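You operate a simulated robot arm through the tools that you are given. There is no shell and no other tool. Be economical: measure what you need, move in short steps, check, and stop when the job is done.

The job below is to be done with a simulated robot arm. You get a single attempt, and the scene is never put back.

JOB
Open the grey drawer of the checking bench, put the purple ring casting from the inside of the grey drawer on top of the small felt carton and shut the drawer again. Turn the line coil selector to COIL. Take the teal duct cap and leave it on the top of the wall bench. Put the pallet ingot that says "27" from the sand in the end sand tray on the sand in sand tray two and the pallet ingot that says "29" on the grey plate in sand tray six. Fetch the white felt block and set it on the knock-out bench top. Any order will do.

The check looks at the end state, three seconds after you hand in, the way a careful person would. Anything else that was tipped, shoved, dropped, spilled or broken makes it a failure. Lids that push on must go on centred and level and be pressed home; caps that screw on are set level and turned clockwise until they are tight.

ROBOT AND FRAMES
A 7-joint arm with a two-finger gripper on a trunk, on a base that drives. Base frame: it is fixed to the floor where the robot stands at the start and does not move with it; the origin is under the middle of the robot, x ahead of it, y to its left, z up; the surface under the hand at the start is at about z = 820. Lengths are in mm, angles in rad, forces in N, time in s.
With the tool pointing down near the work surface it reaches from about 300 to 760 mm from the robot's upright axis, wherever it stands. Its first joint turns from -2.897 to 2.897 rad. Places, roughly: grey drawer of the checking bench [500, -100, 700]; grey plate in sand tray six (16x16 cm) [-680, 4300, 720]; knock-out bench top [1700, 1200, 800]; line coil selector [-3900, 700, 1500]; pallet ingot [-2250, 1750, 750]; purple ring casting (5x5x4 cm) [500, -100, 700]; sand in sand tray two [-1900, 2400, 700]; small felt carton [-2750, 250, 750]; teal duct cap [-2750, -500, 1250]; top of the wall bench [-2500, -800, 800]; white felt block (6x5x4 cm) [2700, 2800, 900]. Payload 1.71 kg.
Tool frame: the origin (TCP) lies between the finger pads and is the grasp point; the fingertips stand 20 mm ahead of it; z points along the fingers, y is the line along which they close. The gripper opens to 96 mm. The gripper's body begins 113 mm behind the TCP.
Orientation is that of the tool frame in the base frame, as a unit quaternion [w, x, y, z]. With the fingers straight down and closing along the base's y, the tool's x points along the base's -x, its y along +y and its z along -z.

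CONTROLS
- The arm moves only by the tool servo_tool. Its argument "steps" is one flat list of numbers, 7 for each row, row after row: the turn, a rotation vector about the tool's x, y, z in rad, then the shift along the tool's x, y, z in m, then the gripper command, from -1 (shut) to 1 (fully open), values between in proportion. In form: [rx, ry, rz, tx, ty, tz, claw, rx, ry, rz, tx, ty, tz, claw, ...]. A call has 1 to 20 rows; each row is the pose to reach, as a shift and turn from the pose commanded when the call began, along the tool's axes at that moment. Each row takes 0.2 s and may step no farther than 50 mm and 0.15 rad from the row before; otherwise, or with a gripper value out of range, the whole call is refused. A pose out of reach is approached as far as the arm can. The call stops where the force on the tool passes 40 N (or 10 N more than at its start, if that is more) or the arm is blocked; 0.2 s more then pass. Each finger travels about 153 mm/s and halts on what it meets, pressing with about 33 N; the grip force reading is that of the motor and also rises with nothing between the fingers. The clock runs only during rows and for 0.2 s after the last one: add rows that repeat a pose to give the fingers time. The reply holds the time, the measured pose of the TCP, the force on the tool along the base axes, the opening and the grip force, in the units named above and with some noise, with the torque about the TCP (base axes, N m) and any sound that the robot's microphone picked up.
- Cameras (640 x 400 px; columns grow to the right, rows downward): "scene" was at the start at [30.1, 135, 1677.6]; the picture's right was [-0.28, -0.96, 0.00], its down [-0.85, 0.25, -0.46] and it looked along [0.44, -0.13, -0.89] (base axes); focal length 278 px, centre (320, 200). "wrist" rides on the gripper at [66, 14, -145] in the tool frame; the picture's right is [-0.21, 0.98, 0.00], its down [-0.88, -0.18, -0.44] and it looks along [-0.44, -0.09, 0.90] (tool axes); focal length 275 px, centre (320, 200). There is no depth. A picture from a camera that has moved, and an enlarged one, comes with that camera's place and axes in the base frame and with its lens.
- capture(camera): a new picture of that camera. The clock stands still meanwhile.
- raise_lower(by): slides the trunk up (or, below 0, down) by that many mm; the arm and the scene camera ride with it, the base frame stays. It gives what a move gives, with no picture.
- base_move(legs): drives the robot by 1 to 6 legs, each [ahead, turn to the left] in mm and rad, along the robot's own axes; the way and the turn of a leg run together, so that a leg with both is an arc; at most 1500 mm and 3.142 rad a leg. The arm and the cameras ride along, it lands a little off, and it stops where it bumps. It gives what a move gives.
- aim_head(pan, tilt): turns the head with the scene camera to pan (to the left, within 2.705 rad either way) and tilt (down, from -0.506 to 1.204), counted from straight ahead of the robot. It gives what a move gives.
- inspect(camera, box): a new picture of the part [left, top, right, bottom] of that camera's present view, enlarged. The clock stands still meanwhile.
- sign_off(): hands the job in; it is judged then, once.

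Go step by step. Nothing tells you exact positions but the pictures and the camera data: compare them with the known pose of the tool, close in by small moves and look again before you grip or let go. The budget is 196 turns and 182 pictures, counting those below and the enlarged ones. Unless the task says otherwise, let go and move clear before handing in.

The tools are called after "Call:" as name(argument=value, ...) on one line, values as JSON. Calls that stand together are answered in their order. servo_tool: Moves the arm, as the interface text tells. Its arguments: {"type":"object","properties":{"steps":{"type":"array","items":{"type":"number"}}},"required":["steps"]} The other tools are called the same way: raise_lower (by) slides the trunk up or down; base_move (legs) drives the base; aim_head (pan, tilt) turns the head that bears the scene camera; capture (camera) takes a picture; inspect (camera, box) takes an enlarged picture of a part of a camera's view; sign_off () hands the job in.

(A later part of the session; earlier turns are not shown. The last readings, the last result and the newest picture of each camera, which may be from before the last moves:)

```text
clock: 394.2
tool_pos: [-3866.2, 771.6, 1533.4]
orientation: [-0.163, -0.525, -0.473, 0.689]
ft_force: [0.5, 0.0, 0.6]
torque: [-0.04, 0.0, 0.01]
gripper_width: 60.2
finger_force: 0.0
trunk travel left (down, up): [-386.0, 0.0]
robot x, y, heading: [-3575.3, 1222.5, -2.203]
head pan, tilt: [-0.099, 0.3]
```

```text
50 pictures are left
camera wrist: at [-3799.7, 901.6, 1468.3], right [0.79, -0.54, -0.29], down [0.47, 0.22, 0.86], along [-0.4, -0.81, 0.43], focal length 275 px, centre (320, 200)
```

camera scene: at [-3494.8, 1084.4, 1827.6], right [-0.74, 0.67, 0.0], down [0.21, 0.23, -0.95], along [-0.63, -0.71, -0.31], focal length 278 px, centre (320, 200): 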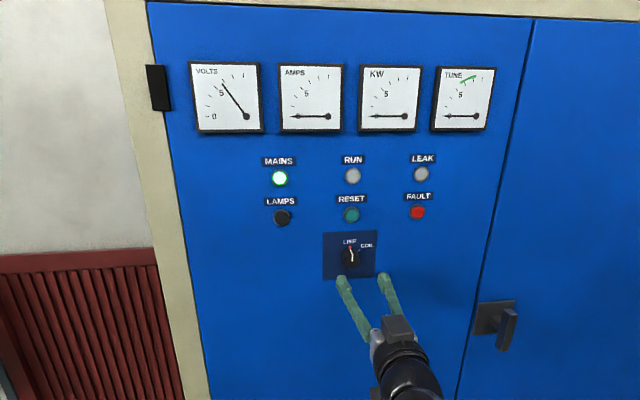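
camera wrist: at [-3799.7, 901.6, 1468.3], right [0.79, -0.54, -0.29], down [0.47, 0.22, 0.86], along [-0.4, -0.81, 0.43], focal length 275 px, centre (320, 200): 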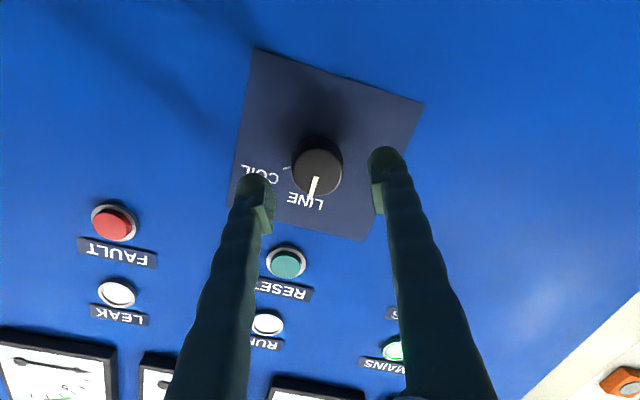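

Perfectly centred. Advance 38 mm and grip the knob.

Call:
servo_tool(steps=[0, 0, 0, 0, 0, 0.015, 0.25, 0, 0, 0, 0, 0, 0.03, 0.25, 0, 0, 0, 0, 0, 0.038, 0.25, 0, 0, 0, 0, 0, 0.038, 0.25, 0, 0, 0, 0, 0, 0.038, -1, 0, 0, 0, 0, 0, 0.038, -1, 0, 0, 0, 0, 0, 0.038, -1])

Call:
capture(camera="wrist")

```text
clock: 395.8
tool_pos: [-3879.7, 747.9, 1537.6]
orientation: [-0.164, -0.525, -0.47, 0.69]
ft_force: [1.2, -0.1, -1.4]
torque: [-0.11, 0.02, 0.36]
gripper_width: 34.1
finger_force: 35.4
trunk travel left (down, up): [-386.0, 0.0]
robot x, y, heading: [-3577.8, 1223.7, -2.202]
head pan, tilt: [-0.099, 0.3]
```

```text
49 pictures are left
camera wrist: at [-3813.8, 878.3, 1472.0], right [0.79, -0.55, -0.29], down [0.47, 0.22, 0.85], along [-0.4, -0.81, 0.43], focal length 275 px, centre (320, 200)
```

wrist: 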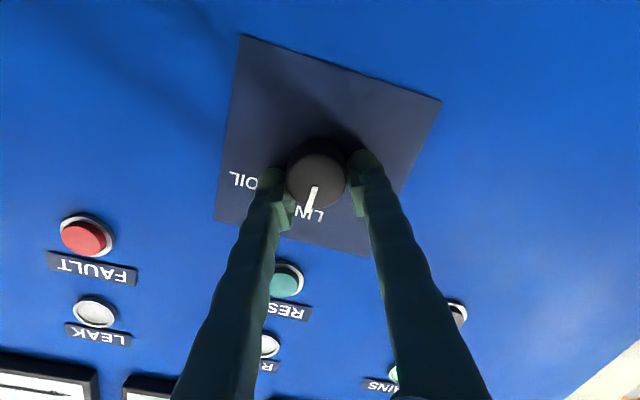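

Gripped. Turning clockwise about 60°.

Call:
servo_tool(steps=[0, 0, 0.12, 0, 0, 0, -1, 0, 0, 0.24, 0, 0, 0, -1, 0, 0, 0.36, 0, 0, 0, -1, 0, 0, 0.48, 0, 0, 0, -1, 0, 0, 0.6, 0, 0, 0, -1, 0, 0, 0.72, 0, 0, 0, -1, 0, 0, 0.84, 0, 0, 0, -1, 0, 0, 0.95, 0, 0, 0, -1, 0, 0, 1.06, 0, 0, 0, -1, 0, 0, 1.06, 0, 0, 0, -1])

Call:
inspect(camera="scene", box=[310, 225, 390, 275])

Call:
capture(camera="wrist")

```text
clock: 398.0
tool_pos: [-3887.9, 753.3, 1536.2]
orientation: [0.49, 0.691, 0.137, -0.513]
ft_force: [-11.4, 35.4, 16.7]
torque: [-0.02, 0.29, -0.53]
gripper_width: 33.5
finger_force: 35.2
trunk travel left (down, up): [-386.0, 0.0]
robot x, y, heading: [-3578.3, 1221.7, -2.201]
head pan, tilt: [-0.099, 0.3]
```

```text
8.00 times, centred on (350, 250) of scene
camera zoom: at [-3460.3, 1141.8, 1829.2], right [-0.74, 0.67, -0.01], down [0.19, 0.2, -0.96], along [-0.64, -0.72, -0.28], focal length 2222 px, centre (80, -200)
```

zoom: 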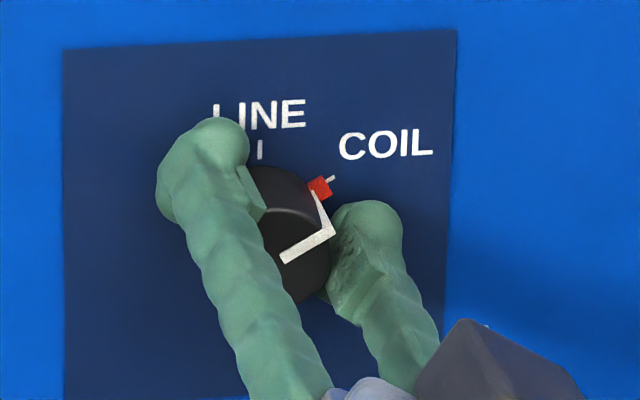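

```text
47 pictures are left
camera wrist: at [-3765.8, 844.8, 1487.6], right [0.59, -0.41, 0.7], down [-0.25, 0.73, 0.64], along [-0.77, -0.55, 0.32], focal length 275 px, centre (320, 200)
```

wrist: 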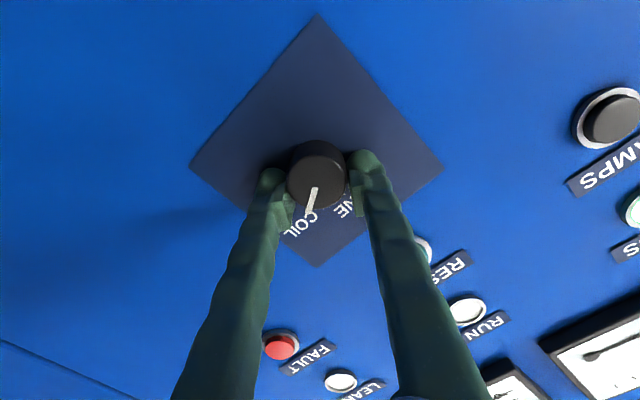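

The pointer is on COIL. Release and back away.

Call:
servo_tool(steps=[0, 0, 0, 0, 0, 0, 0.25, 0, 0, 0, 0, 0, 0, 0.25, 0, 0, 0, 0, 0, -0.03, 0.25, 0, 0, 0, 0, 0, -0.07, 0.25, 0, 0, 0, 0, 0, -0.11, 0.25, 0, 0, 0, 0, 0, -0.15, 0.25, 0, 0, 0, 0, 0, -0.15, 0.25])

Call:
inspect(camera="scene", box=[290, 205, 418, 285])

```text
clock: 399.6
tool_pos: [-3791.4, 871.6, 1558.5]
orientation: [0.492, 0.688, 0.14, -0.515]
ft_force: [1.1, 0.4, -0.2]
torque: [0.02, -0.03, -0.02]
gripper_width: 60.2
finger_force: 0.0
out of reach, approached as far as the arm can: row 6, 7
trunk travel left (down, up): [-386.0, 0.0]
robot x, y, heading: [-3577.8, 1222.1, -2.201]
head pan, tilt: [-0.099, 0.3]
```

```text
5.00 times, centred on (354, 245) of scene
camera zoom: at [-3452.9, 1141.2, 1829.1], right [-0.74, 0.67, 0.0], down [0.18, 0.2, -0.96], along [-0.64, -0.72, -0.27], focal length 1389 px, centre (150, -25)
```

zoom: 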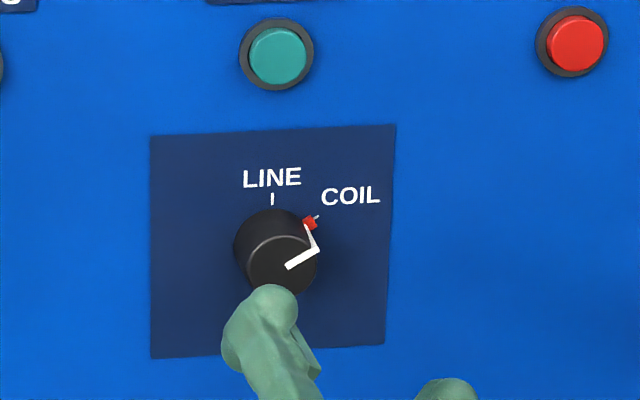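

The selector reads COIL. Now I'll bring the hand back to pointing down.

Call:
servo_tool(steps=[0, 0, -0.14, 0, 0, 0, 0.25, 0, 0, -0.28, 0, 0, 0, 0.25, 0, 0, -0.42, 0, 0, 0, 0.25, 0, 0, -0.56, 0, 0, 0, 0.25, 0, 0, -0.56, 0, 0, 0, 0.25])

Call:
servo_tool(steps=[0, 0.143, 0, 0, 0, 0.005, 0.25, 0, 0.286, 0, 0, 0, 0.01, 0.25, 0, 0.429, 0, 0.01, 0, 0.015, 0.25, 0, 0.572, 0, 0.03, 0, 0.02, 0.25, 0, 0.715, 0, 0.05, 0, 0.02, 0.25, 0, 0.858, 0, 0.07, 0, 0.02, 0.25, 0, 1.0, 0, 0.09, 0, 0.02, 0.25, 0, 1.143, 0, 0.11, 0, 0.02, 0.25, 0, 1.286, 0, 0.13, 0, 0.02, 0.25, 0, 1.429, 0, 0.15, 0, 0.02, 0.25, 0, 1.57, 0, 0.18, 0, 0.02, 0.25, 0, 1.57, 0, 0.2, 0, 0.02, 0.25])

```text
clock: 400.8
tool_pos: [-3803.4, 856.8, 1553.4]
orientation: [-0.328, -0.626, -0.328, 0.627]
ft_force: [-1.9, -1.0, -0.1]
torque: [-0.05, 0.01, 0.01]
gripper_width: 60.1
finger_force: 0.1
trunk travel left (down, up): [-386.0, 0.0]
robot x, y, heading: [-3577.5, 1220.3, -2.203]
head pan, tilt: [-0.099, 0.3]
```

```text
clock: 403.4
tool_pos: [-3828.7, 825.2, 1345.6]
orientation: [-0.003, 0.886, 0.464, 0.006]
ft_force: [-0.1, -0.6, -1.1]
torque: [0.13, -0.15, -0.03]
gripper_width: 60.0
finger_force: 0.0
trunk travel left (down, up): [-386.0, 0.0]
robot x, y, heading: [-3578.4, 1222.7, -2.2]
head pan, tilt: [-0.099, 0.3]
```

Backing away from the panel and lining up behind the END tray, with more clearance for the turn.

Call:
base_move(legs=[[0, 0.104], [-1170, 0], [0, 1.491], [120, 0]])

Call:
raise_lower(by=-240)

Call:
aim_head(pan=0.0, tilt=0.8)

Call:
capture(camera="scene")

```text
clock: 415.6
tool_pos: [-2534.4, 1961.3, 1366.3]
orientation: [0.016, 0.282, 0.959, -0.004]
ft_force: [-2.2, 1.7, 2.0]
torque: [-0.16, -0.28, 0.02]
gripper_width: 59.8
finger_force: 0.1
trunk travel left (down, up): [-386.0, 0.0]
robot x, y, heading: [-2892.5, 2173.3, -0.604]
head pan, tilt: [-0.099, 0.3]
```

```text
clock: 418.1
tool_pos: [-2489.8, 1931.8, 1107.2]
orientation: [-0.006, 0.283, 0.959, 0.003]
ft_force: [-0.3, -0.1, -0.2]
torque: [0.02, -0.05, -0.01]
gripper_width: 59.9
finger_force: 0.0
trunk travel left (down, up): [-146.0, 240.0]
robot x, y, heading: [-2889.7, 2172.4, -0.6]
head pan, tilt: [-0.099, 0.3]
```

```text
clock: 419.0
tool_pos: [-2502.8, 1941.8, 1115.3]
orientation: [0.003, 0.282, 0.959, 0.001]
ft_force: [-0.8, 0.3, 0.4]
torque: [-0.04, -0.07, 0.01]
gripper_width: 59.9
finger_force: 0.0
trunk travel left (down, up): [-146.0, 240.0]
robot x, y, heading: [-2890.5, 2172.9, -0.605]
head pan, tilt: [0.0, 0.799]
```

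```text
45 pictures are left
camera scene: at [-2772.9, 2278.1, 1544.6], right [-0.57, -0.82, 0.0], down [-0.6, 0.41, -0.69], along [0.57, -0.39, -0.72], focal length 278 px, centre (320, 200)
```

scene: 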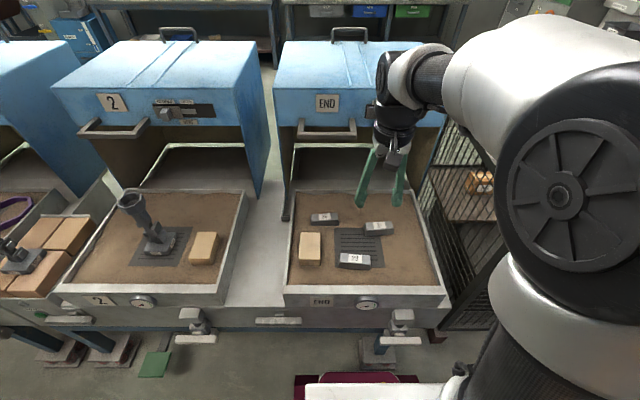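

27 is at about (-2377, 1751) and the hood handle is well clear. Moving the hand above it for a look down.

Call:
servo_tool(steps=[0, 0, 0, -0.035, -0.015, 0.02, 0.6, 0, 0, 0, -0.07, -0.03, 0.04, 0.6, 0, 0, 0, -0.105, -0.046, 0.06, 0.6, 0, 0, 0, -0.14, -0.061, 0.08, 0.6, 0, 0, 0, -0.175, -0.077, 0.1, 0.6, 0, 0, 0, -0.209, -0.092, 0.12, 0.6, 0, 0, 0, -0.209, -0.092, 0.16, 0.6, 0, 0, 0, -0.209, -0.092, 0.2, 0.6, 0, 0, 0, -0.209, -0.092, 0.2, 0.6])

Call:
capture(camera="wrist")

```text
clock: 421.0
tool_pos: [-2373.9, 1749.7, 913.0]
orientation: [-0.001, 0.282, 0.959, 0.001]
ft_force: [0.8, -0.4, -0.7]
torque: [0.01, -0.01, -0.01]
gripper_width: 76.7
finger_force: 0.1
trunk travel left (down, up): [-146.0, 240.0]
robot x, y, heading: [-2892.8, 2172.5, -0.605]
head pan, tilt: [0.0, 0.799]
```

```text
44 pictures are left
camera wrist: at [-2421.7, 1796.3, 1056.9], right [0.7, 0.71, 0.0], down [0.64, -0.63, 0.44], along [0.32, -0.31, -0.9], focal length 275 px, centre (320, 200)
```

wrist: 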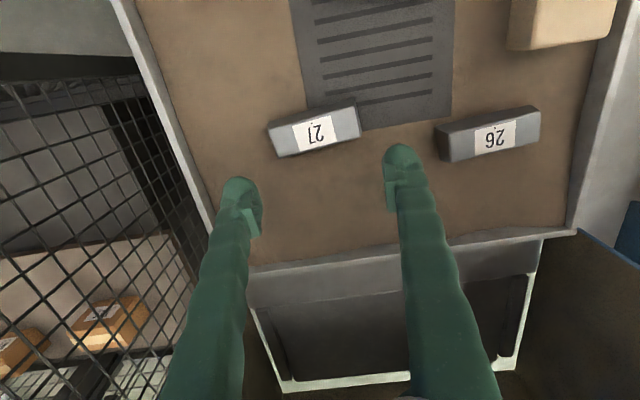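

Ingot 27 lies along the closing axis, so I'll rotate the hand 87° to grip across its width, and come down to about 60 mm above.

Call:
servo_tool(steps=[0, 0, 0.138, 0.001, -0.001, 0.01, 0.6, 0, 0, 0.276, 0.002, -0.002, 0.02, 0.6, 0, 0, 0.414, 0.003, -0.003, 0.03, 0.6, 0, 0, 0.552, 0.003, -0.004, 0.04, 0.6, 0, 0, 0.69, 0.003, -0.004, 0.05, 0.6, 0, 0, 0.828, 0.003, -0.004, 0.06, 0.6, 0, 0, 0.966, 0.003, -0.004, 0.07, 0.6, 0, 0, 1.104, 0.003, -0.004, 0.08, 0.6, 0, 0, 1.242, 0.003, -0.004, 0.09, 0.6, 0, 0, 1.38, 0.003, -0.004, 0.1, 0.6, 0, 0, 1.52, 0.003, -0.004, 0.1, 0.6, 0, 0, 1.52, 0.003, -0.004, 0.1, 0.6])

Call:
capture(camera="wrist")

```text
clock: 423.6
tool_pos: [-2378.1, 1746.9, 813.7]
orientation: [-0.002, 0.866, 0.5, 0.001]
ft_force: [0.1, 0.2, -0.2]
torque: [0.0, -0.02, 0.03]
gripper_width: 76.7
finger_force: 0.1
trunk travel left (down, up): [-146.0, 240.0]
robot x, y, heading: [-2890.8, 2171.6, -0.602]
head pan, tilt: [0.0, 0.799]
```

```text
43 pictures are left
camera wrist: at [-2333.3, 1796.2, 957.6], right [0.74, -0.67, 0.0], down [-0.6, -0.67, 0.44], along [-0.3, -0.33, -0.9], focal length 275 px, centre (320, 200)
```

wrist: 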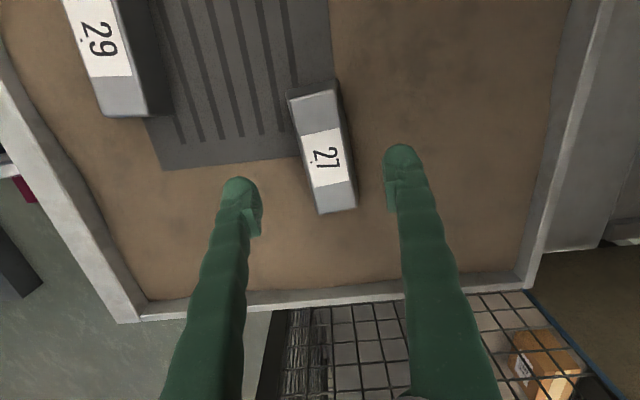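

Call:
servo_tool(steps=[0, 0, 0, 0.003, 0.002, 0.02, 0.3, 0, 0, 0, 0.005, 0.003, 0.04, 0.3, 0, 0, 0, 0.005, 0.003, 0.045, 0.3, 0, 0, 0, 0.005, 0.003, 0.045, 0.3])

Call:
capture(camera="wrist")

```text
clock: 424.6
tool_pos: [-2373.3, 1749.9, 769.6]
orientation: [-0.002, 0.866, 0.501, 0.0]
ft_force: [-0.3, 0.4, -0.2]
torque: [0.0, 0.01, -0.02]
gripper_width: 62.0
finger_force: 0.2
trunk travel left (down, up): [-146.0, 240.0]
robot x, y, heading: [-2892.8, 2174.8, -0.602]
head pan, tilt: [0.0, 0.799]
```

```text
42 pictures are left
camera wrist: at [-2328.8, 1799.4, 914.0], right [0.75, -0.67, 0.0], down [-0.6, -0.67, 0.44], along [-0.3, -0.33, -0.9], focal length 275 px, centre (320, 200)
```

wrist: 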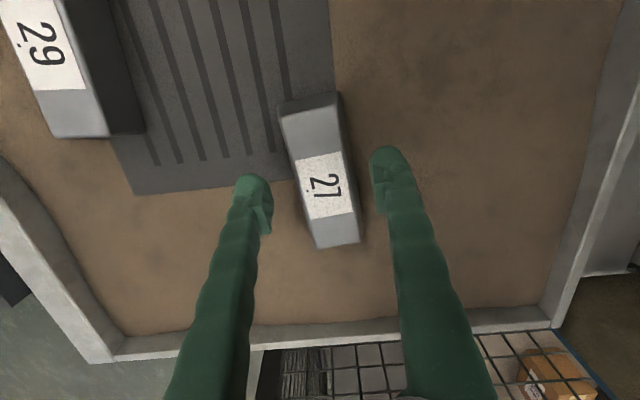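

Call:
servo_tool(steps=[0, 0, 0, 0, 0, 0.006, 0.3, 0, 0, 0, 0, 0, 0.011, 0.3, 0, 0, 0, 0, 0, 0.016, 0.3, 0, 0, 0, 0, 0, 0.02, 0.3, 0, 0, 0, 0, 0, 0.024, 0.3, 0, 0, 0, 0, 0, 0.024, 0.3])

Call:
capture(camera="wrist")

```text
clock: 426.0
tool_pos: [-2373.2, 1748.0, 745.0]
orientation: [-0.001, 0.865, 0.501, 0.0]
ft_force: [-0.3, -0.4, -0.1]
torque: [0.0, -0.01, 0.0]
gripper_width: 62.5
finger_force: 0.0
trunk travel left (down, up): [-146.0, 240.0]
robot x, y, heading: [-2891.6, 2173.9, -0.604]
head pan, tilt: [0.0, 0.799]
```

```text
41 pictures are left
camera wrist: at [-2328.5, 1798.7, 889.4], right [0.75, -0.67, 0.0], down [-0.6, -0.67, 0.44], along [-0.3, -0.33, -0.9], focal length 275 px, centre (320, 200)
```

wrist: 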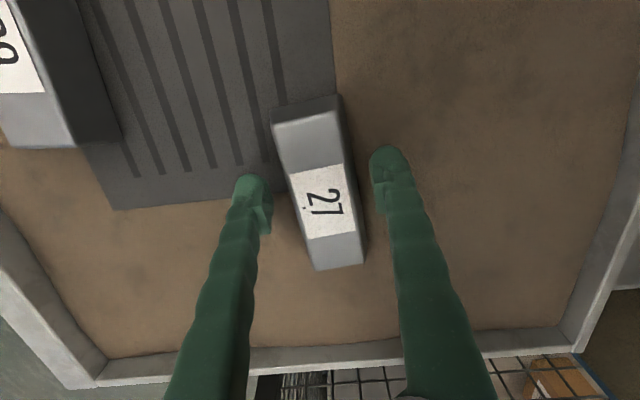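

Call:
servo_tool(steps=[0, 0, 0, 0, 0, 0.004, 0.3, 0, 0, 0, 0, 0, 0.008, 0.3, 0, 0, 0, 0, 0, 0.012, 0.3, 0, 0, 0, 0, 0, 0.016, 0.3, 0, 0, 0, 0, 0, 0.016, 0.3, 0, 0, 0, 0, 0, 0.016, -1, 0, 0, 0, 0, 0, 0.016, -1, 0, 0, 0, 0, 0, 0.016, -1])

Call:
capture(camera="wrist")

```text
clock: 427.3
tool_pos: [-2382.5, 1754.0, 741.0]
orientation: [0.006, 0.866, 0.501, 0.003]
ft_force: [-0.2, 0.4, -0.6]
torque: [-0.02, -0.01, -0.03]
gripper_width: 42.9
finger_force: 33.2
trunk travel left (down, up): [-146.0, 240.0]
robot x, y, heading: [-2894.2, 2175.0, -0.605]
head pan, tilt: [0.0, 0.799]
stopped in row 6: the force on the tool passed its limit at 53 N (the readings are from after the stop); the commanded pose is now the measured one
```

```text
40 pictures are left
camera wrist: at [-2339.9, 1806.2, 885.6], right [0.75, -0.67, 0.01], down [-0.6, -0.66, 0.44], along [-0.29, -0.34, -0.9], focal length 275 px, centre (320, 200)
```

wrist: 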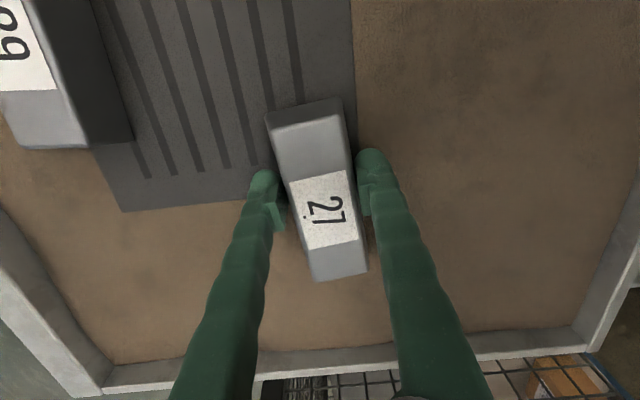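

It gripped at 43 mm. Lifting to check the hold.

Call:
servo_tool(steps=[0, 0, 0, 0, 0, -0.02, -1, 0, 0, 0, 0, 0, -0.05, -1, 0, 0, 0, 0, 0, -0.09, -1, 0, 0, 0, 0, 0, -0.14, -1, 0, 0, 0, 0, 0, -0.18, -1, 0, 0, 0, 0, 0, -0.22, -1, 0, 0, 0, 0, 0, -0.22, -1])

Call:
capture(camera="wrist")

Call:
inspect(camera="scene", box=[290, 100, 450, 200])

```text
clock: 428.9
tool_pos: [-2384.2, 1756.9, 963.3]
orientation: [0.006, 0.865, 0.501, 0.004]
ft_force: [0.0, -0.2, -3.5]
torque: [-0.02, -0.01, 0.0]
gripper_width: 42.7
finger_force: 33.1
trunk travel left (down, up): [-146.0, 240.0]
robot x, y, heading: [-2893.9, 2175.2, -0.601]
head pan, tilt: [0.0, 0.799]
```

```text
39 pictures are left
camera wrist: at [-2342.5, 1808.5, 1107.5], right [0.75, -0.67, 0.01], down [-0.6, -0.66, 0.44], along [-0.28, -0.34, -0.9], focal length 275 px, centre (320, 200)
```

wrist: 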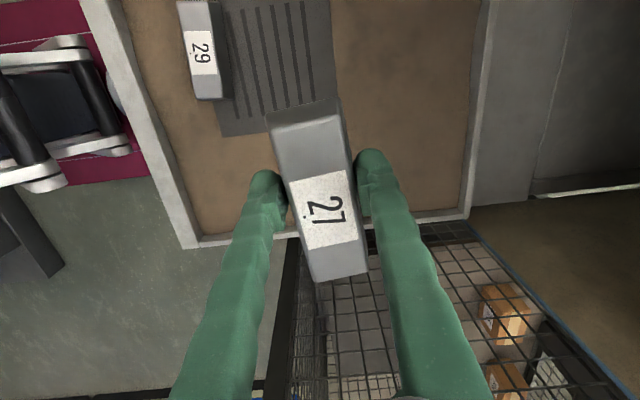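

```text
4.00 times, centred on (370, 150) of scene
camera zoom: at [-2765.9, 2273.2, 1544.2], right [-0.57, -0.82, 0.0], down [-0.6, 0.41, -0.68], along [0.56, -0.39, -0.73], focal length 1111 px, centre (120, 400)
```

zoom: 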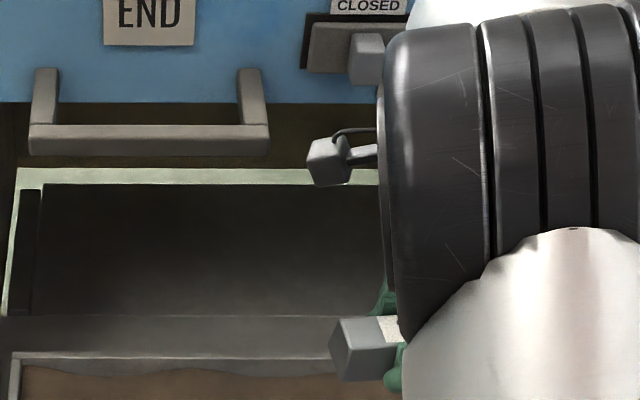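

27 is held level. Now I'll back off, move along to tray two and face it again.

Call:
base_move(legs=[[-140, 0], [0, 1.57], [850, 0], [0, -1.57], [130, 0]])

Call:
capture(camera="scene")

Call:
capture(camera="wrist")

```text
clock: 444.8
tool_pos: [-1925.4, 2449.2, 954.6]
orientation: [0.001, 0.872, 0.49, 0.002]
ft_force: [1.9, -1.5, -7.6]
torque: [0.18, 0.18, 0.03]
gripper_width: 42.5
finger_force: 33.0
trunk travel left (down, up): [-146.0, 240.0]
robot x, y, heading: [-2424.3, 2884.5, -0.665]
head pan, tilt: [0.0, 0.799]
stopped in leg 5: the robot was blocked; the commanded pose is now the measured one
```

```text
37 pictures are left
camera scene: at [-2283.3, 2967.9, 1543.7], right [-0.61, -0.79, 0.0], down [-0.58, 0.45, -0.68], along [0.54, -0.42, -0.73], focal length 278 px, centre (320, 200)
```

scene: 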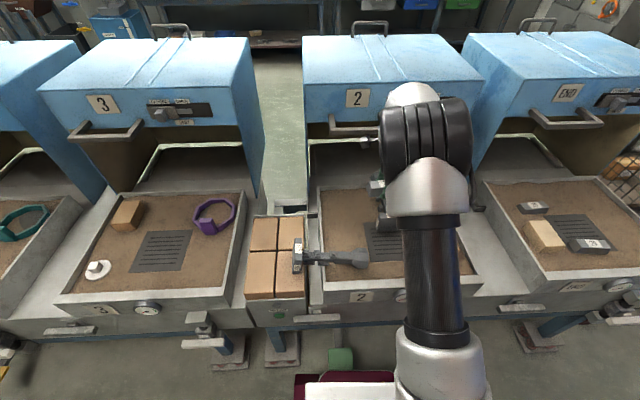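

```text
36 pictures are left
camera wrist: at [-1880.8, 2498.3, 1098.6], right [0.73, -0.68, 0.0], down [-0.61, -0.65, 0.44], along [-0.3, -0.33, -0.9], focal length 275 px, centre (320, 200)
```

wrist: 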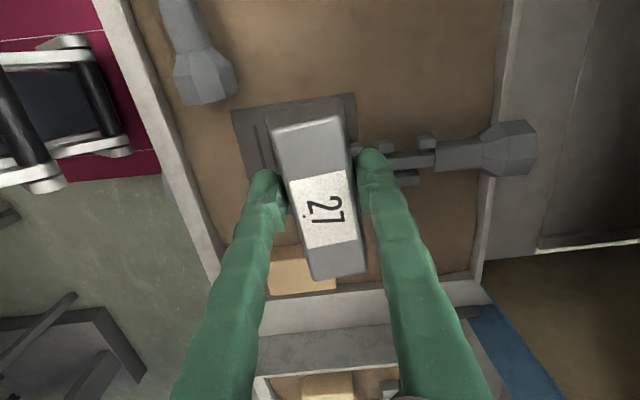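

The last leg was blocked and I see a tool lying across the bricks and tray two's edge. I need to look closely at what it is before going on.

Call:
inspect(camera="scene", box=[240, 200, 400, 300])

Call:
inspect(camera="wrist", box=[140, 0, 560, 262])

```text
4.00 times, centred on (320, 250) of scene
camera zoom: at [-2283.3, 2967.9, 1543.7], right [-0.61, -0.79, 0.0], down [-0.58, 0.45, -0.68], along [0.54, -0.42, -0.73], focal length 1111 px, centre (320, 0)
```

zoom: 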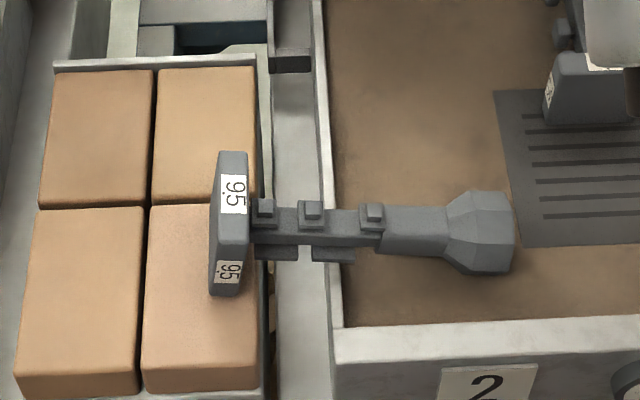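

```text
1.52 times, centred on (350, 131) of wrist
camera zoom: at [-1880.8, 2498.3, 1098.6], right [0.73, -0.68, 0.0], down [-0.61, -0.65, 0.44], along [-0.3, -0.33, -0.9], focal length 420 px, centre (274, 305)
```

zoom: 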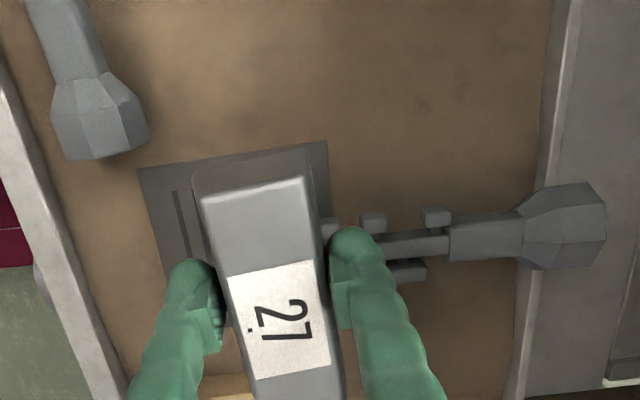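

I see now: two upright castings (one on the bricks labelled 95, one on tray two's plate) have been tipped by my passing hand. I'll first set ingot 27 down on clear sand left of the plate, then stand both castings up again.

Call:
servo_tool(steps=[0, 0, 0, 0.02, 0.02, -0.02, -1, 0, 0, 0, 0.05, 0.045, -0.02, -1, 0, 0, 0, 0.08, 0.07, -0.02, -1, 0, 0, 0, 0.097, 0.078, 0.0, -1, 0, 0, 0, 0.097, 0.078, 0.045, -1, 0, 0, 0, 0.097, 0.078, 0.09, -1, 0, 0, 0, 0.097, 0.078, 0.13, -1, 0, 0, 0, 0.097, 0.078, 0.13, -1])

Call:
capture(camera="wrist")

Call:
capture(camera="scene")

```text
clock: 446.6
tool_pos: [-1817.5, 2497.6, 839.6]
orientation: [0.011, 0.871, 0.491, 0.006]
ft_force: [0.7, 0.4, -4.0]
torque: [0.07, 0.0, 0.0]
gripper_width: 42.3
finger_force: 33.0
trunk travel left (down, up): [-146.0, 240.0]
robot x, y, heading: [-2423.5, 2884.1, -0.664]
head pan, tilt: [0.0, 0.799]
```

```text
33 pictures are left
camera wrist: at [-1774.9, 2548.4, 984.8], right [0.73, -0.68, 0.02], down [-0.62, -0.65, 0.44], along [-0.29, -0.34, -0.9], focal length 275 px, centre (320, 200)
```

wrist: 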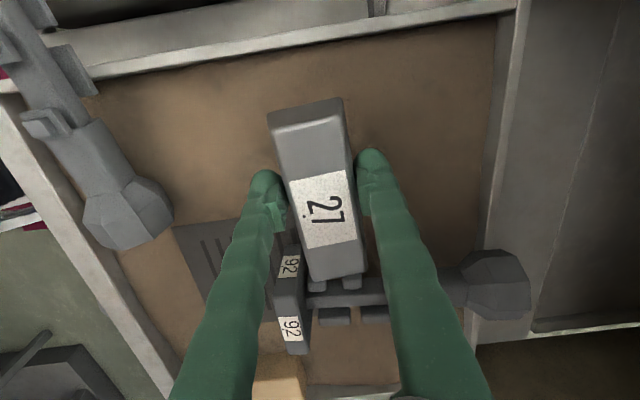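

```text
32 pictures are left
camera scene: at [-2293.0, 2975.1, 1544.3], right [-0.61, -0.79, 0.0], down [-0.58, 0.45, -0.69], along [0.54, -0.42, -0.73], focal length 278 px, centre (320, 200)
```

scene: 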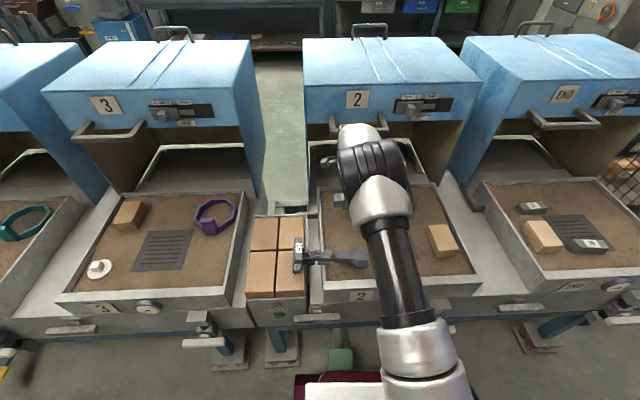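

Call:
servo_tool(steps=[0, 0, 0, 0, 0, 0.04, -1, 0, 0, 0, 0, 0, 0.075, -1, 0, 0, 0, 0, 0, 0.08, -1, 0, 0, 0, 0, 0, 0.084, -1, 0, 0, 0, 0, 0, 0.088, -1, 0, 0, 0, 0, 0, 0.092, -1, 0, 0, 0, 0, 0, 0.092, -1])

```text
clock: 448.2
tool_pos: [-1816.0, 2496.1, 748.1]
orientation: [0.011, 0.871, 0.491, 0.006]
ft_force: [-1.0, 0.7, -3.4]
torque: [0.02, -0.01, -0.01]
gripper_width: 42.9
finger_force: 33.0
trunk travel left (down, up): [-146.0, 240.0]
robot x, y, heading: [-2423.1, 2879.7, -0.656]
head pan, tilt: [0.0, 0.799]
```

Call:
servo_tool(steps=[0, 0, 0, 0, 0, 0.003, -1, 0, 0, 0, 0, 0, 0.006, -1, 0, 0, 0, 0, 0, 0.009, -1, 0, 0, 0, 0, 0, 0.012, -1, 0, 0, 0, 0, 0, 0.012, -1])

```text
clock: 449.4
tool_pos: [-1815.7, 2497.2, 737.4]
orientation: [0.01, 0.871, 0.491, 0.005]
ft_force: [-1.4, 1.1, -0.2]
torque: [-0.19, 0.06, -0.05]
gripper_width: 42.2
finger_force: 32.7
trunk travel left (down, up): [-146.0, 240.0]
robot x, y, heading: [-2420.8, 2879.7, -0.66]
head pan, tilt: [0.0, 0.799]
```

Call:
servo_tool(steps=[0, 0, 0, 0, 0, 0.002, -1, 0, 0, 0, 0, 0, 0.002, -0.05, 0, 0, 0, 0, 0, 0.002, 0.2, 0, 0, 0, 0, 0, 0.002, 0.2, 0, 0, 0, 0, 0, -0.03, 0.2, 0, 0, 0, 0, 0, -0.07, 0.2, 0, 0, 0, 0, 0, -0.12, 0.2, 0, 0, 0, 0, 0, -0.17, 0.2, 0, 0, 0, 0, 0, -0.22, 0.2, 0, 0, 0, 0, 0, -0.22, 0.2])

Call:
capture(camera="wrist")

```text
clock: 451.6
tool_pos: [-1820.9, 2499.9, 956.2]
orientation: [0.01, 0.871, 0.49, 0.006]
ft_force: [-0.3, -0.8, -1.4]
torque: [0.0, -0.04, 0.02]
gripper_width: 57.6
finger_force: 0.0
trunk travel left (down, up): [-146.0, 240.0]
robot x, y, heading: [-2426.9, 2881.2, -0.66]
head pan, tilt: [0.0, 0.799]
```

```text
31 pictures are left
camera wrist: at [-1778.3, 2550.7, 1101.8], right [0.73, -0.68, 0.02], down [-0.62, -0.65, 0.44], along [-0.29, -0.34, -0.9], focal length 275 px, centre (320, 200)
```

wrist: 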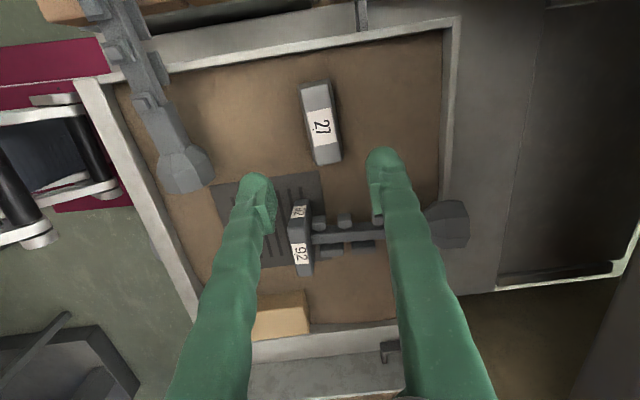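

27 now lies on the sand in tray two. Next I'll right casting 92: turn the hand to straddle its neck (it lies pointing at the hood) and look.

Call:
servo_tool(steps=[0, 0, -0.129, -0.015, 0.009, 0, 0.2, 0, 0, -0.257, -0.03, 0.017, 0, 0.2, 0, 0, -0.386, -0.045, 0.026, 0, 0.2, 0, 0, -0.515, -0.06, 0.035, 0, 0.2, 0, 0, -0.643, -0.075, 0.044, 0, 0.2, 0, 0, -0.772, -0.09, 0.052, 0, 0.2, 0, 0, -0.9, -0.105, 0.061, 0, 0.2, 0, 0, -1.03, -0.12, 0.07, 0, 0.2, 0, 0, -1.158, -0.135, 0.079, 0, 0.2, 0, 0, -1.287, -0.15, 0.087, 0, 0.2, 0, 0, -1.415, -0.165, 0.096, 0, 0.2, 0, 0, -1.415, -0.165, 0.096, 0, 0.2])

Call:
capture(camera="wrist")

```text
clock: 454.2
tool_pos: [-1866.8, 2358.9, 960.5]
orientation: [0.011, 0.342, 0.94, -0.002]
ft_force: [0.2, -0.2, 0.5]
torque: [0.03, -0.03, 0.04]
gripper_width: 57.5
finger_force: 0.1
out of reach, approached as far as the arm can: row 5, 6, 7, 8, 9, 10, 11, 12
trunk travel left (down, up): [-146.0, 240.0]
robot x, y, heading: [-2423.4, 2882.0, -0.658]
head pan, tilt: [0.0, 0.799]
```

```text
30 pictures are left
camera wrist: at [-1910.1, 2413.9, 1101.9], right [0.79, 0.62, 0.01], down [0.54, -0.7, 0.46], along [0.29, -0.36, -0.89], focal length 275 px, centre (320, 200)
```

wrist: 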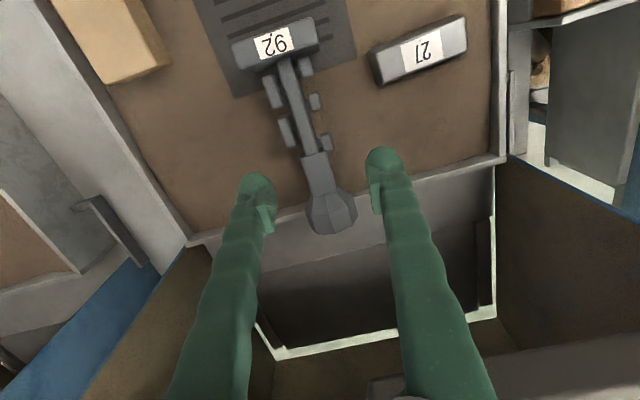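

The neck is just beyond vertical reach; leaning the hand forward will get there. I'll lean 0.5 rad, align with the casting and descend above its neck.

Call:
servo_tool(steps=[0, -0.13, -0.03, 0, 0, 0.0, 0.2, 0, -0.26, -0.06, 0, 0, 0.02, 0.2, 0, -0.39, -0.08, 0, 0, 0.05, 0.2, 0, -0.52, -0.1, 0, 0, 0.09, 0.2, 0, -0.52, -0.1, 0, 0, 0.12, 0.2, 0, -0.52, -0.1, 0, 0, 0.12, 0.2])

Call:
capture(camera="wrist")

```text
clock: 455.6
tool_pos: [-1867.6, 2362.0, 835.4]
orientation: [0.251, 0.285, 0.92, -0.092]
ft_force: [-0.2, -0.3, -0.4]
torque: [0.0, -0.01, -0.01]
gripper_width: 57.8
finger_force: 0.0
trunk travel left (down, up): [-146.0, 240.0]
robot x, y, heading: [-2423.6, 2880.0, -0.658]
head pan, tilt: [0.0, 0.799]
```

```text
29 pictures are left
camera wrist: at [-1965.3, 2449.5, 925.0], right [0.7, 0.71, 0.08], down [0.34, -0.43, 0.84], along [0.63, -0.56, -0.54], focal length 275 px, centre (320, 200)
```

wrist: 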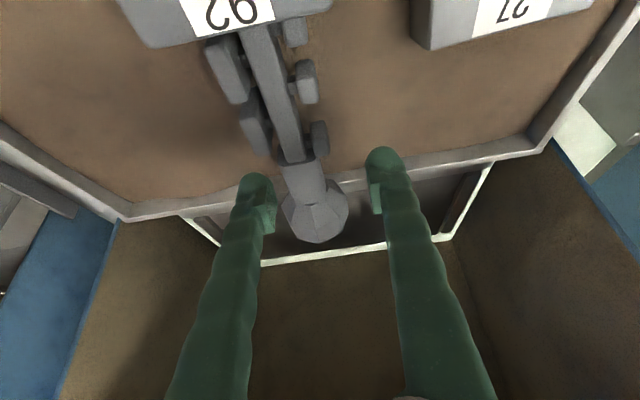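

Call:
servo_tool(steps=[0, 0, 0, -0.012, -0.018, 0.02, 0.2, 0, 0, 0, -0.02, -0.018, 0.045, 0.2, 0, 0, 0, -0.0255, -0.018, 0.065, 0.2, 0, 0, 0, -0.0255, -0.018, 0.078, 0.2, 0, 0, 0, -0.0255, -0.018, 0.078, 0.2])

Call:
capture(camera="wrist")

```text
clock: 456.8
tool_pos: [-1829.5, 2313.9, 786.8]
orientation: [0.254, 0.284, 0.92, -0.092]
ft_force: [0.4, -0.2, 0.0]
torque: [0.07, 0.0, 0.02]
gripper_width: 57.5
finger_force: 0.1
trunk travel left (down, up): [-146.0, 240.0]
robot x, y, heading: [-2424.4, 2881.9, -0.665]
head pan, tilt: [0.0, 0.799]
```

```text
28 pictures are left
camera wrist: at [-1929.5, 2401.2, 877.2], right [0.7, 0.71, 0.08], down [0.33, -0.43, 0.84], along [0.63, -0.56, -0.54], focal length 275 px, centre (320, 200)
```

wrist: 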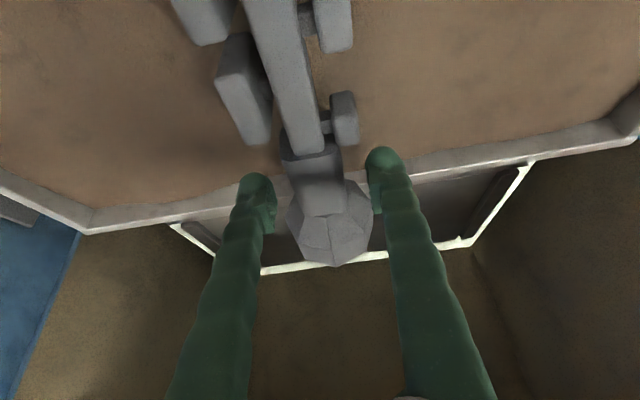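

Call:
servo_tool(steps=[0, 0, 0, 0.002, 0, 0.006, 0.2, 0, 0, 0, 0.004, 0, 0.013, 0.2, 0, 0, 0, 0.004, 0, 0.013, 0.2, 0, 0, 0, 0.004, 0, 0.013, -1, 0, 0, 0, 0.004, 0, 0.013, -1, 0, 0, 0, 0.004, 0, 0.013, -1])

Call:
capture(camera="wrist")

```text
clock: 458.2
tool_pos: [-1824.9, 2308.5, 770.2]
orientation: [0.252, 0.284, 0.92, -0.092]
ft_force: [-0.4, 0.0, 0.7]
torque: [-0.21, -0.24, 0.0]
gripper_width: 33.1
finger_force: 32.7
trunk travel left (down, up): [-146.0, 240.0]
robot x, y, heading: [-2426.4, 2880.0, -0.655]
head pan, tilt: [0.0, 0.799]
```

```text
27 pictures are left
camera wrist: at [-1924.3, 2396.7, 859.5], right [0.7, 0.71, 0.08], down [0.34, -0.43, 0.84], along [0.63, -0.56, -0.54], focal length 275 px, centre (320, 200)
```

wrist: 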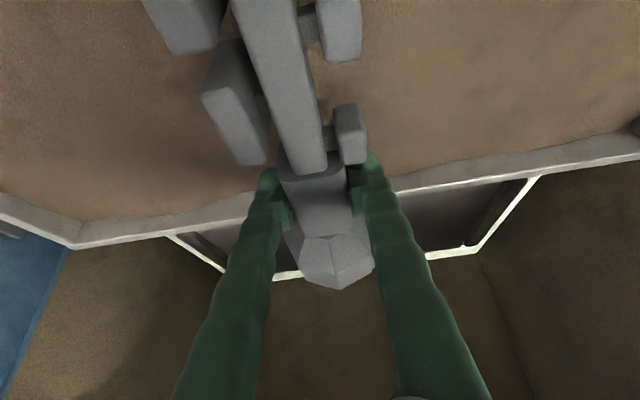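

Neck gripped (33 mm). I'll lift it, bring it back toward the plate and rotate the hand forward so the casting comes upright.

Call:
servo_tool(steps=[0, 0, 0, -0.0154, 0, -0.0257, -1, 0, 0, 0, -0.0308, 0, -0.0513, -1, 0, 0, 0, -0.0248, 0, -0.0956, -1, 0, -0.14, 0, -0.0147, 0, -0.1367, -1, 0, -0.28, 0, 0.0042, 0, -0.1771, -1, 0, -0.42, 0, 0.0265, 0, -0.2079, -1, 0, -0.56, 0, 0.0496, 0, -0.2276, -1, 0, -0.7, 0, 0.0726, 0, -0.2415, -1, 0, -0.84, 0, 0.0726, 0, -0.2415, -1, 0, -0.96, 0, 0.0726, 0, -0.2415, -1, 0, -0.96, 0, 0.0726, 0, -0.2415, -1])

Call:
capture(camera="scene")

```text
clock: 460.6
tool_pos: [-1977.7, 2417.8, 939.9]
orientation: [0.649, 0.21, 0.699, -0.213]
ft_force: [-0.3, -1.3, -4.4]
torque: [-0.09, -0.12, -0.02]
gripper_width: 32.7
finger_force: 32.9
trunk travel left (down, up): [-146.0, 240.0]
robot x, y, heading: [-2422.6, 2881.7, -0.655]
head pan, tilt: [0.0, 0.799]
```

```text
26 pictures are left
camera scene: at [-2300.1, 2980.5, 1544.6], right [-0.61, -0.79, 0.0], down [-0.57, 0.44, -0.69], along [0.55, -0.42, -0.72], focal length 278 px, centre (320, 200)
```

scene: 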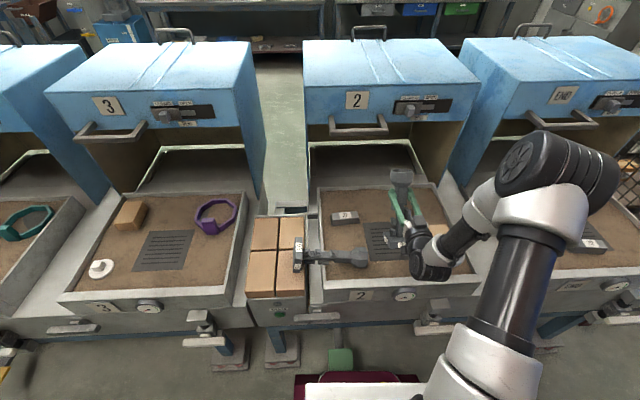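

The casting is coming upright. Zooming to judge its tilt.

Call:
inspect(camera="scene", box=[360, 155, 456, 215])

Call:
capture(camera="wrist")

```text
6.67 times, centred on (408, 185) of scene
camera zoom: at [-2300.1, 2980.5, 1544.6], right [-0.61, -0.79, 0.0], down [-0.57, 0.44, -0.69], along [0.55, -0.42, -0.72], focal length 1852 px, centre (-267, 300)
```

zoom: 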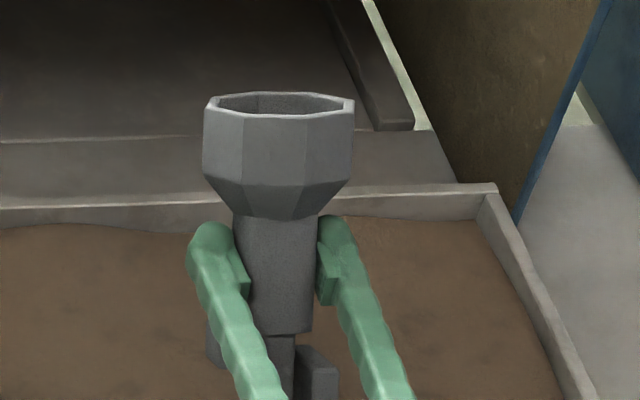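

```text
24 pictures are left
camera wrist: at [-2093.6, 2514.2, 883.3], right [0.57, 0.8, 0.18], down [-0.41, 0.09, 0.91], along [0.71, -0.59, 0.38], focal length 275 px, centre (320, 200)
```

wrist: 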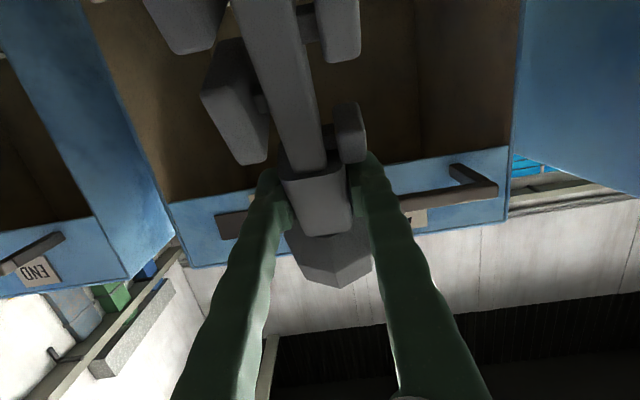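

The casting still leans about 29° toward the hood. I'll rotate the hand a bit more, then touch its front base edge on the plate and draw the neck back so it pivots upright.

Call:
servo_tool(steps=[0, -0.1, 0, 0.012, 0, 0.02, -1, 0, -0.194, 0, 0.025, 0, 0.04, -1, 0, -0.194, 0, 0.04, 0, 0.0508, -1, 0, -0.194, 0, 0.0567, 0, 0.0508, -1, 0, -0.194, 0, 0.0567, 0, 0.0508, -1])

Call:
capture(camera="scene")

```text
clock: 461.8
tool_pos: [-1939.7, 2391.2, 882.4]
orientation: [0.715, 0.189, 0.631, -0.234]
ft_force: [-4.6, 1.1, 7.2]
torque: [0.7, 0.59, 0.24]
gripper_width: 33.0
finger_force: 32.9
trunk travel left (down, up): [-146.0, 240.0]
robot x, y, heading: [-2423.5, 2881.6, -0.659]
head pan, tilt: [0.0, 0.799]
```

```text
23 pictures are left
camera scene: at [-2302.1, 2982.0, 1544.8], right [-0.61, -0.79, 0.0], down [-0.57, 0.44, -0.69], along [0.55, -0.42, -0.72], focal length 278 px, centre (320, 200)
```

scene: 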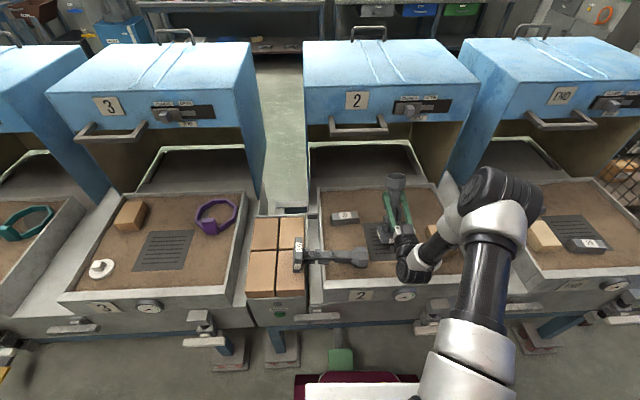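

Front edge is in contact (about 11 N). Drawing the neck back 47 mm to pivot it upright.

Call:
servo_tool(steps=[0, 0, 0, 0.0015, 0, -0.006, -1, 0, 0, 0, 0.0025, 0, -0.012, -1, 0, 0, 0, 0.0025, 0, -0.018, -1, 0, 0, 0, 0.002, 0, -0.024, -1, 0, 0, 0, 0.0015, 0, -0.03, -1, 0, 0, 0, 0.001, 0, -0.036, -1, 0, 0, 0, 0.001, 0, -0.042, -1, 0, 0, 0, 0.001, 0, -0.048, -1, 0, 0, 0, 0.001, 0, -0.048, -1])

Call:
inspect(camera="scene", box=[340, 155, 468, 275])

```text
clock: 463.8
tool_pos: [-1979.0, 2418.6, 872.8]
orientation: [0.713, 0.188, 0.634, -0.232]
ft_force: [1.4, -2.9, 4.2]
torque: [-0.23, -0.55, -0.1]
gripper_width: 32.4
finger_force: 33.0
trunk travel left (down, up): [-146.0, 240.0]
robot x, y, heading: [-2422.5, 2877.5, -0.662]
head pan, tilt: [0.0, 0.799]
```

```text
3.33 times, centred on (404, 215) of scene
camera zoom: at [-2301.0, 2981.3, 1544.6], right [-0.61, -0.79, 0.0], down [-0.57, 0.44, -0.69], along [0.55, -0.42, -0.72], focal length 926 px, centre (40, 150)
```

zoom: 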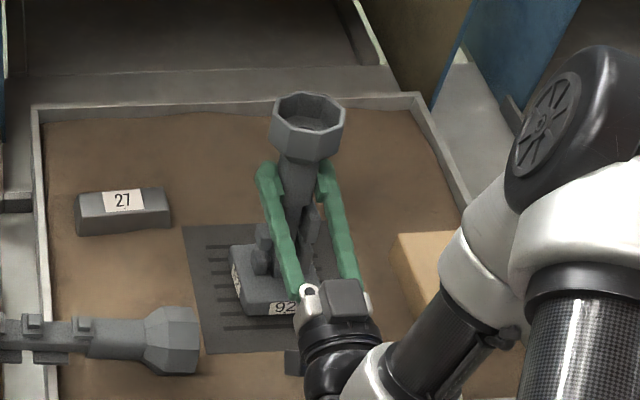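

Nearly upright on the plate. A few more mm, then release and withdraw straight back.

Call:
servo_tool(steps=[0, 0, 0, 0.001, 0, -0.005, -1, 0, 0, 0, 0.002, 0, -0.01, -1, 0, 0, 0, 0.002, 0, -0.01, -1, 0, 0, 0, 0.001, 0, -0.01, -0.2, 0, 0, 0, 0.001, 0, -0.01, 0.1, 0, 0, 0, 0.001, 0, -0.01, 0.1, 0, 0, 0, -0.002, 0, -0.03, 0.1, 0, 0, 0, -0.006, 0, -0.06, 0.1])

Call:
inspect(camera="scene", box=[340, 155, 468, 275])

```text
clock: 465.6
tool_pos: [-2027.7, 2451.2, 871.2]
orientation: [0.714, 0.188, 0.634, -0.231]
ft_force: [0.9, 0.3, 0.1]
torque: [0.02, 0.01, 0.02]
gripper_width: 53.0
finger_force: 0.1
trunk travel left (down, up): [-146.0, 240.0]
robot x, y, heading: [-2423.4, 2880.7, -0.658]
head pan, tilt: [0.0, 0.799]
```

```text
3.33 times, centred on (404, 215) of scene
camera zoom: at [-2301.6, 2981.7, 1544.6], right [-0.61, -0.79, 0.0], down [-0.57, 0.44, -0.69], along [0.55, -0.42, -0.72], focal length 926 px, centre (40, 150)
```

zoom: 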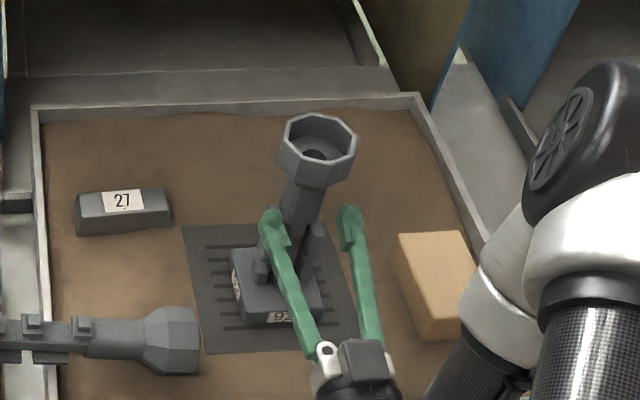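

Casting 92 stands upright on its plate again. Now the 95 casting on the bricks: withdrawing and bringing the hand to vertical first.

Call:
servo_tool(steps=[0, 0, 0, -0.02, 0, -0.03, 0.1, 0, 0.05, 0, -0.05, 0, -0.06, 0.1, 0, 0.19, 0, -0.08, 0, -0.06, 0.1, 0, 0.33, 0, -0.11, 0, -0.06, 0.1, 0, 0.47, 0, -0.13, 0, -0.06, 0.1, 0, 0.61, 0, -0.13, 0, -0.06, 0.1, 0, 0.75, 0, -0.13, 0, -0.06, 0.1, 0, 0.89, 0, -0.13, 0, -0.06, 0.1, 0, 1.03, 0, -0.13, 0, -0.06, 0.1, 0, 1.17, 0, -0.13, 0, -0.06, 0.1, 0, 1.31, 0, -0.13, 0, -0.06, 0.1, 0, 1.45, 0, -0.13, 0, -0.06, 0.1, 0, 1.59, 0, -0.13, 0, -0.06, 0.1, 0, 1.7, 0, -0.13, 0, -0.06, 0.1, 0, 1.7, 0, -0.13, 0, -0.06, 0.1])

```text
clock: 468.8
tool_pos: [-2091.1, 2498.0, 992.7]
orientation: [-0.004, 0.298, 0.954, -0.011]
ft_force: [1.0, -0.5, 0.7]
torque: [0.02, -0.07, 0.0]
gripper_width: 52.6
finger_force: 0.0
out of reach, approached as far as the arm can: row 3, 4, 5, 6
trunk travel left (down, up): [-146.0, 240.0]
robot x, y, heading: [-2421.1, 2878.9, -0.663]
head pan, tilt: [0.0, 0.799]
```

Call:
servo_tool(steps=[0, 0, 0.14, -0.004, 0.015, 0, 0.2, 0, 0, 0.28, -0.008, 0.03, 0, 0.2, 0, 0, 0.42, -0.012, 0.045, 0, 0.2, 0, 0, 0.56, -0.016, 0.06, 0, 0.2, 0, 0, 0.7, -0.02, 0.075, 0, 0.2, 0, 0, 0.84, -0.024, 0.09, 0.01, 0.2, 0, 0, 0.98, -0.028, 0.105, 0.02, 0.2, 0, 0, 1.12, -0.032, 0.12, 0.03, 0.2, 0, 0, 1.26, -0.036, 0.135, 0.05, 0.2, 0, 0, 1.4, -0.04, 0.15, 0.07, 0.2, 0, 0, 1.52, -0.045, 0.157, 0.09, 0.2, 0, 0, 1.52, -0.045, 0.157, 0.09, 0.2])

Call:
capture(camera="wrist")

```text
clock: 471.4
tool_pos: [-1963.6, 2600.0, 899.7]
orientation: [0.004, 0.874, 0.485, -0.011]
ft_force: [0.0, 0.8, -0.7]
torque: [-0.01, -0.05, 0.0]
gripper_width: 57.5
finger_force: 0.0
trunk travel left (down, up): [-146.0, 240.0]
robot x, y, heading: [-2426.0, 2887.1, -0.665]
head pan, tilt: [0.0, 0.799]
```

```text
20 pictures are left
camera wrist: at [-1914.7, 2652.0, 1041.2], right [0.72, -0.69, 0.0], down [-0.61, -0.64, 0.47], along [-0.32, -0.34, -0.88], focal length 275 px, centre (320, 200)
```

wrist: 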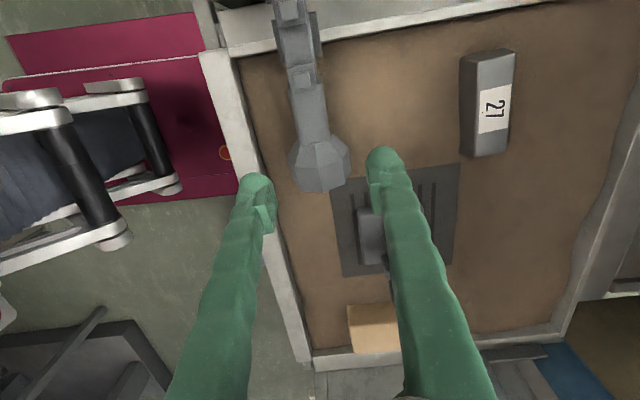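

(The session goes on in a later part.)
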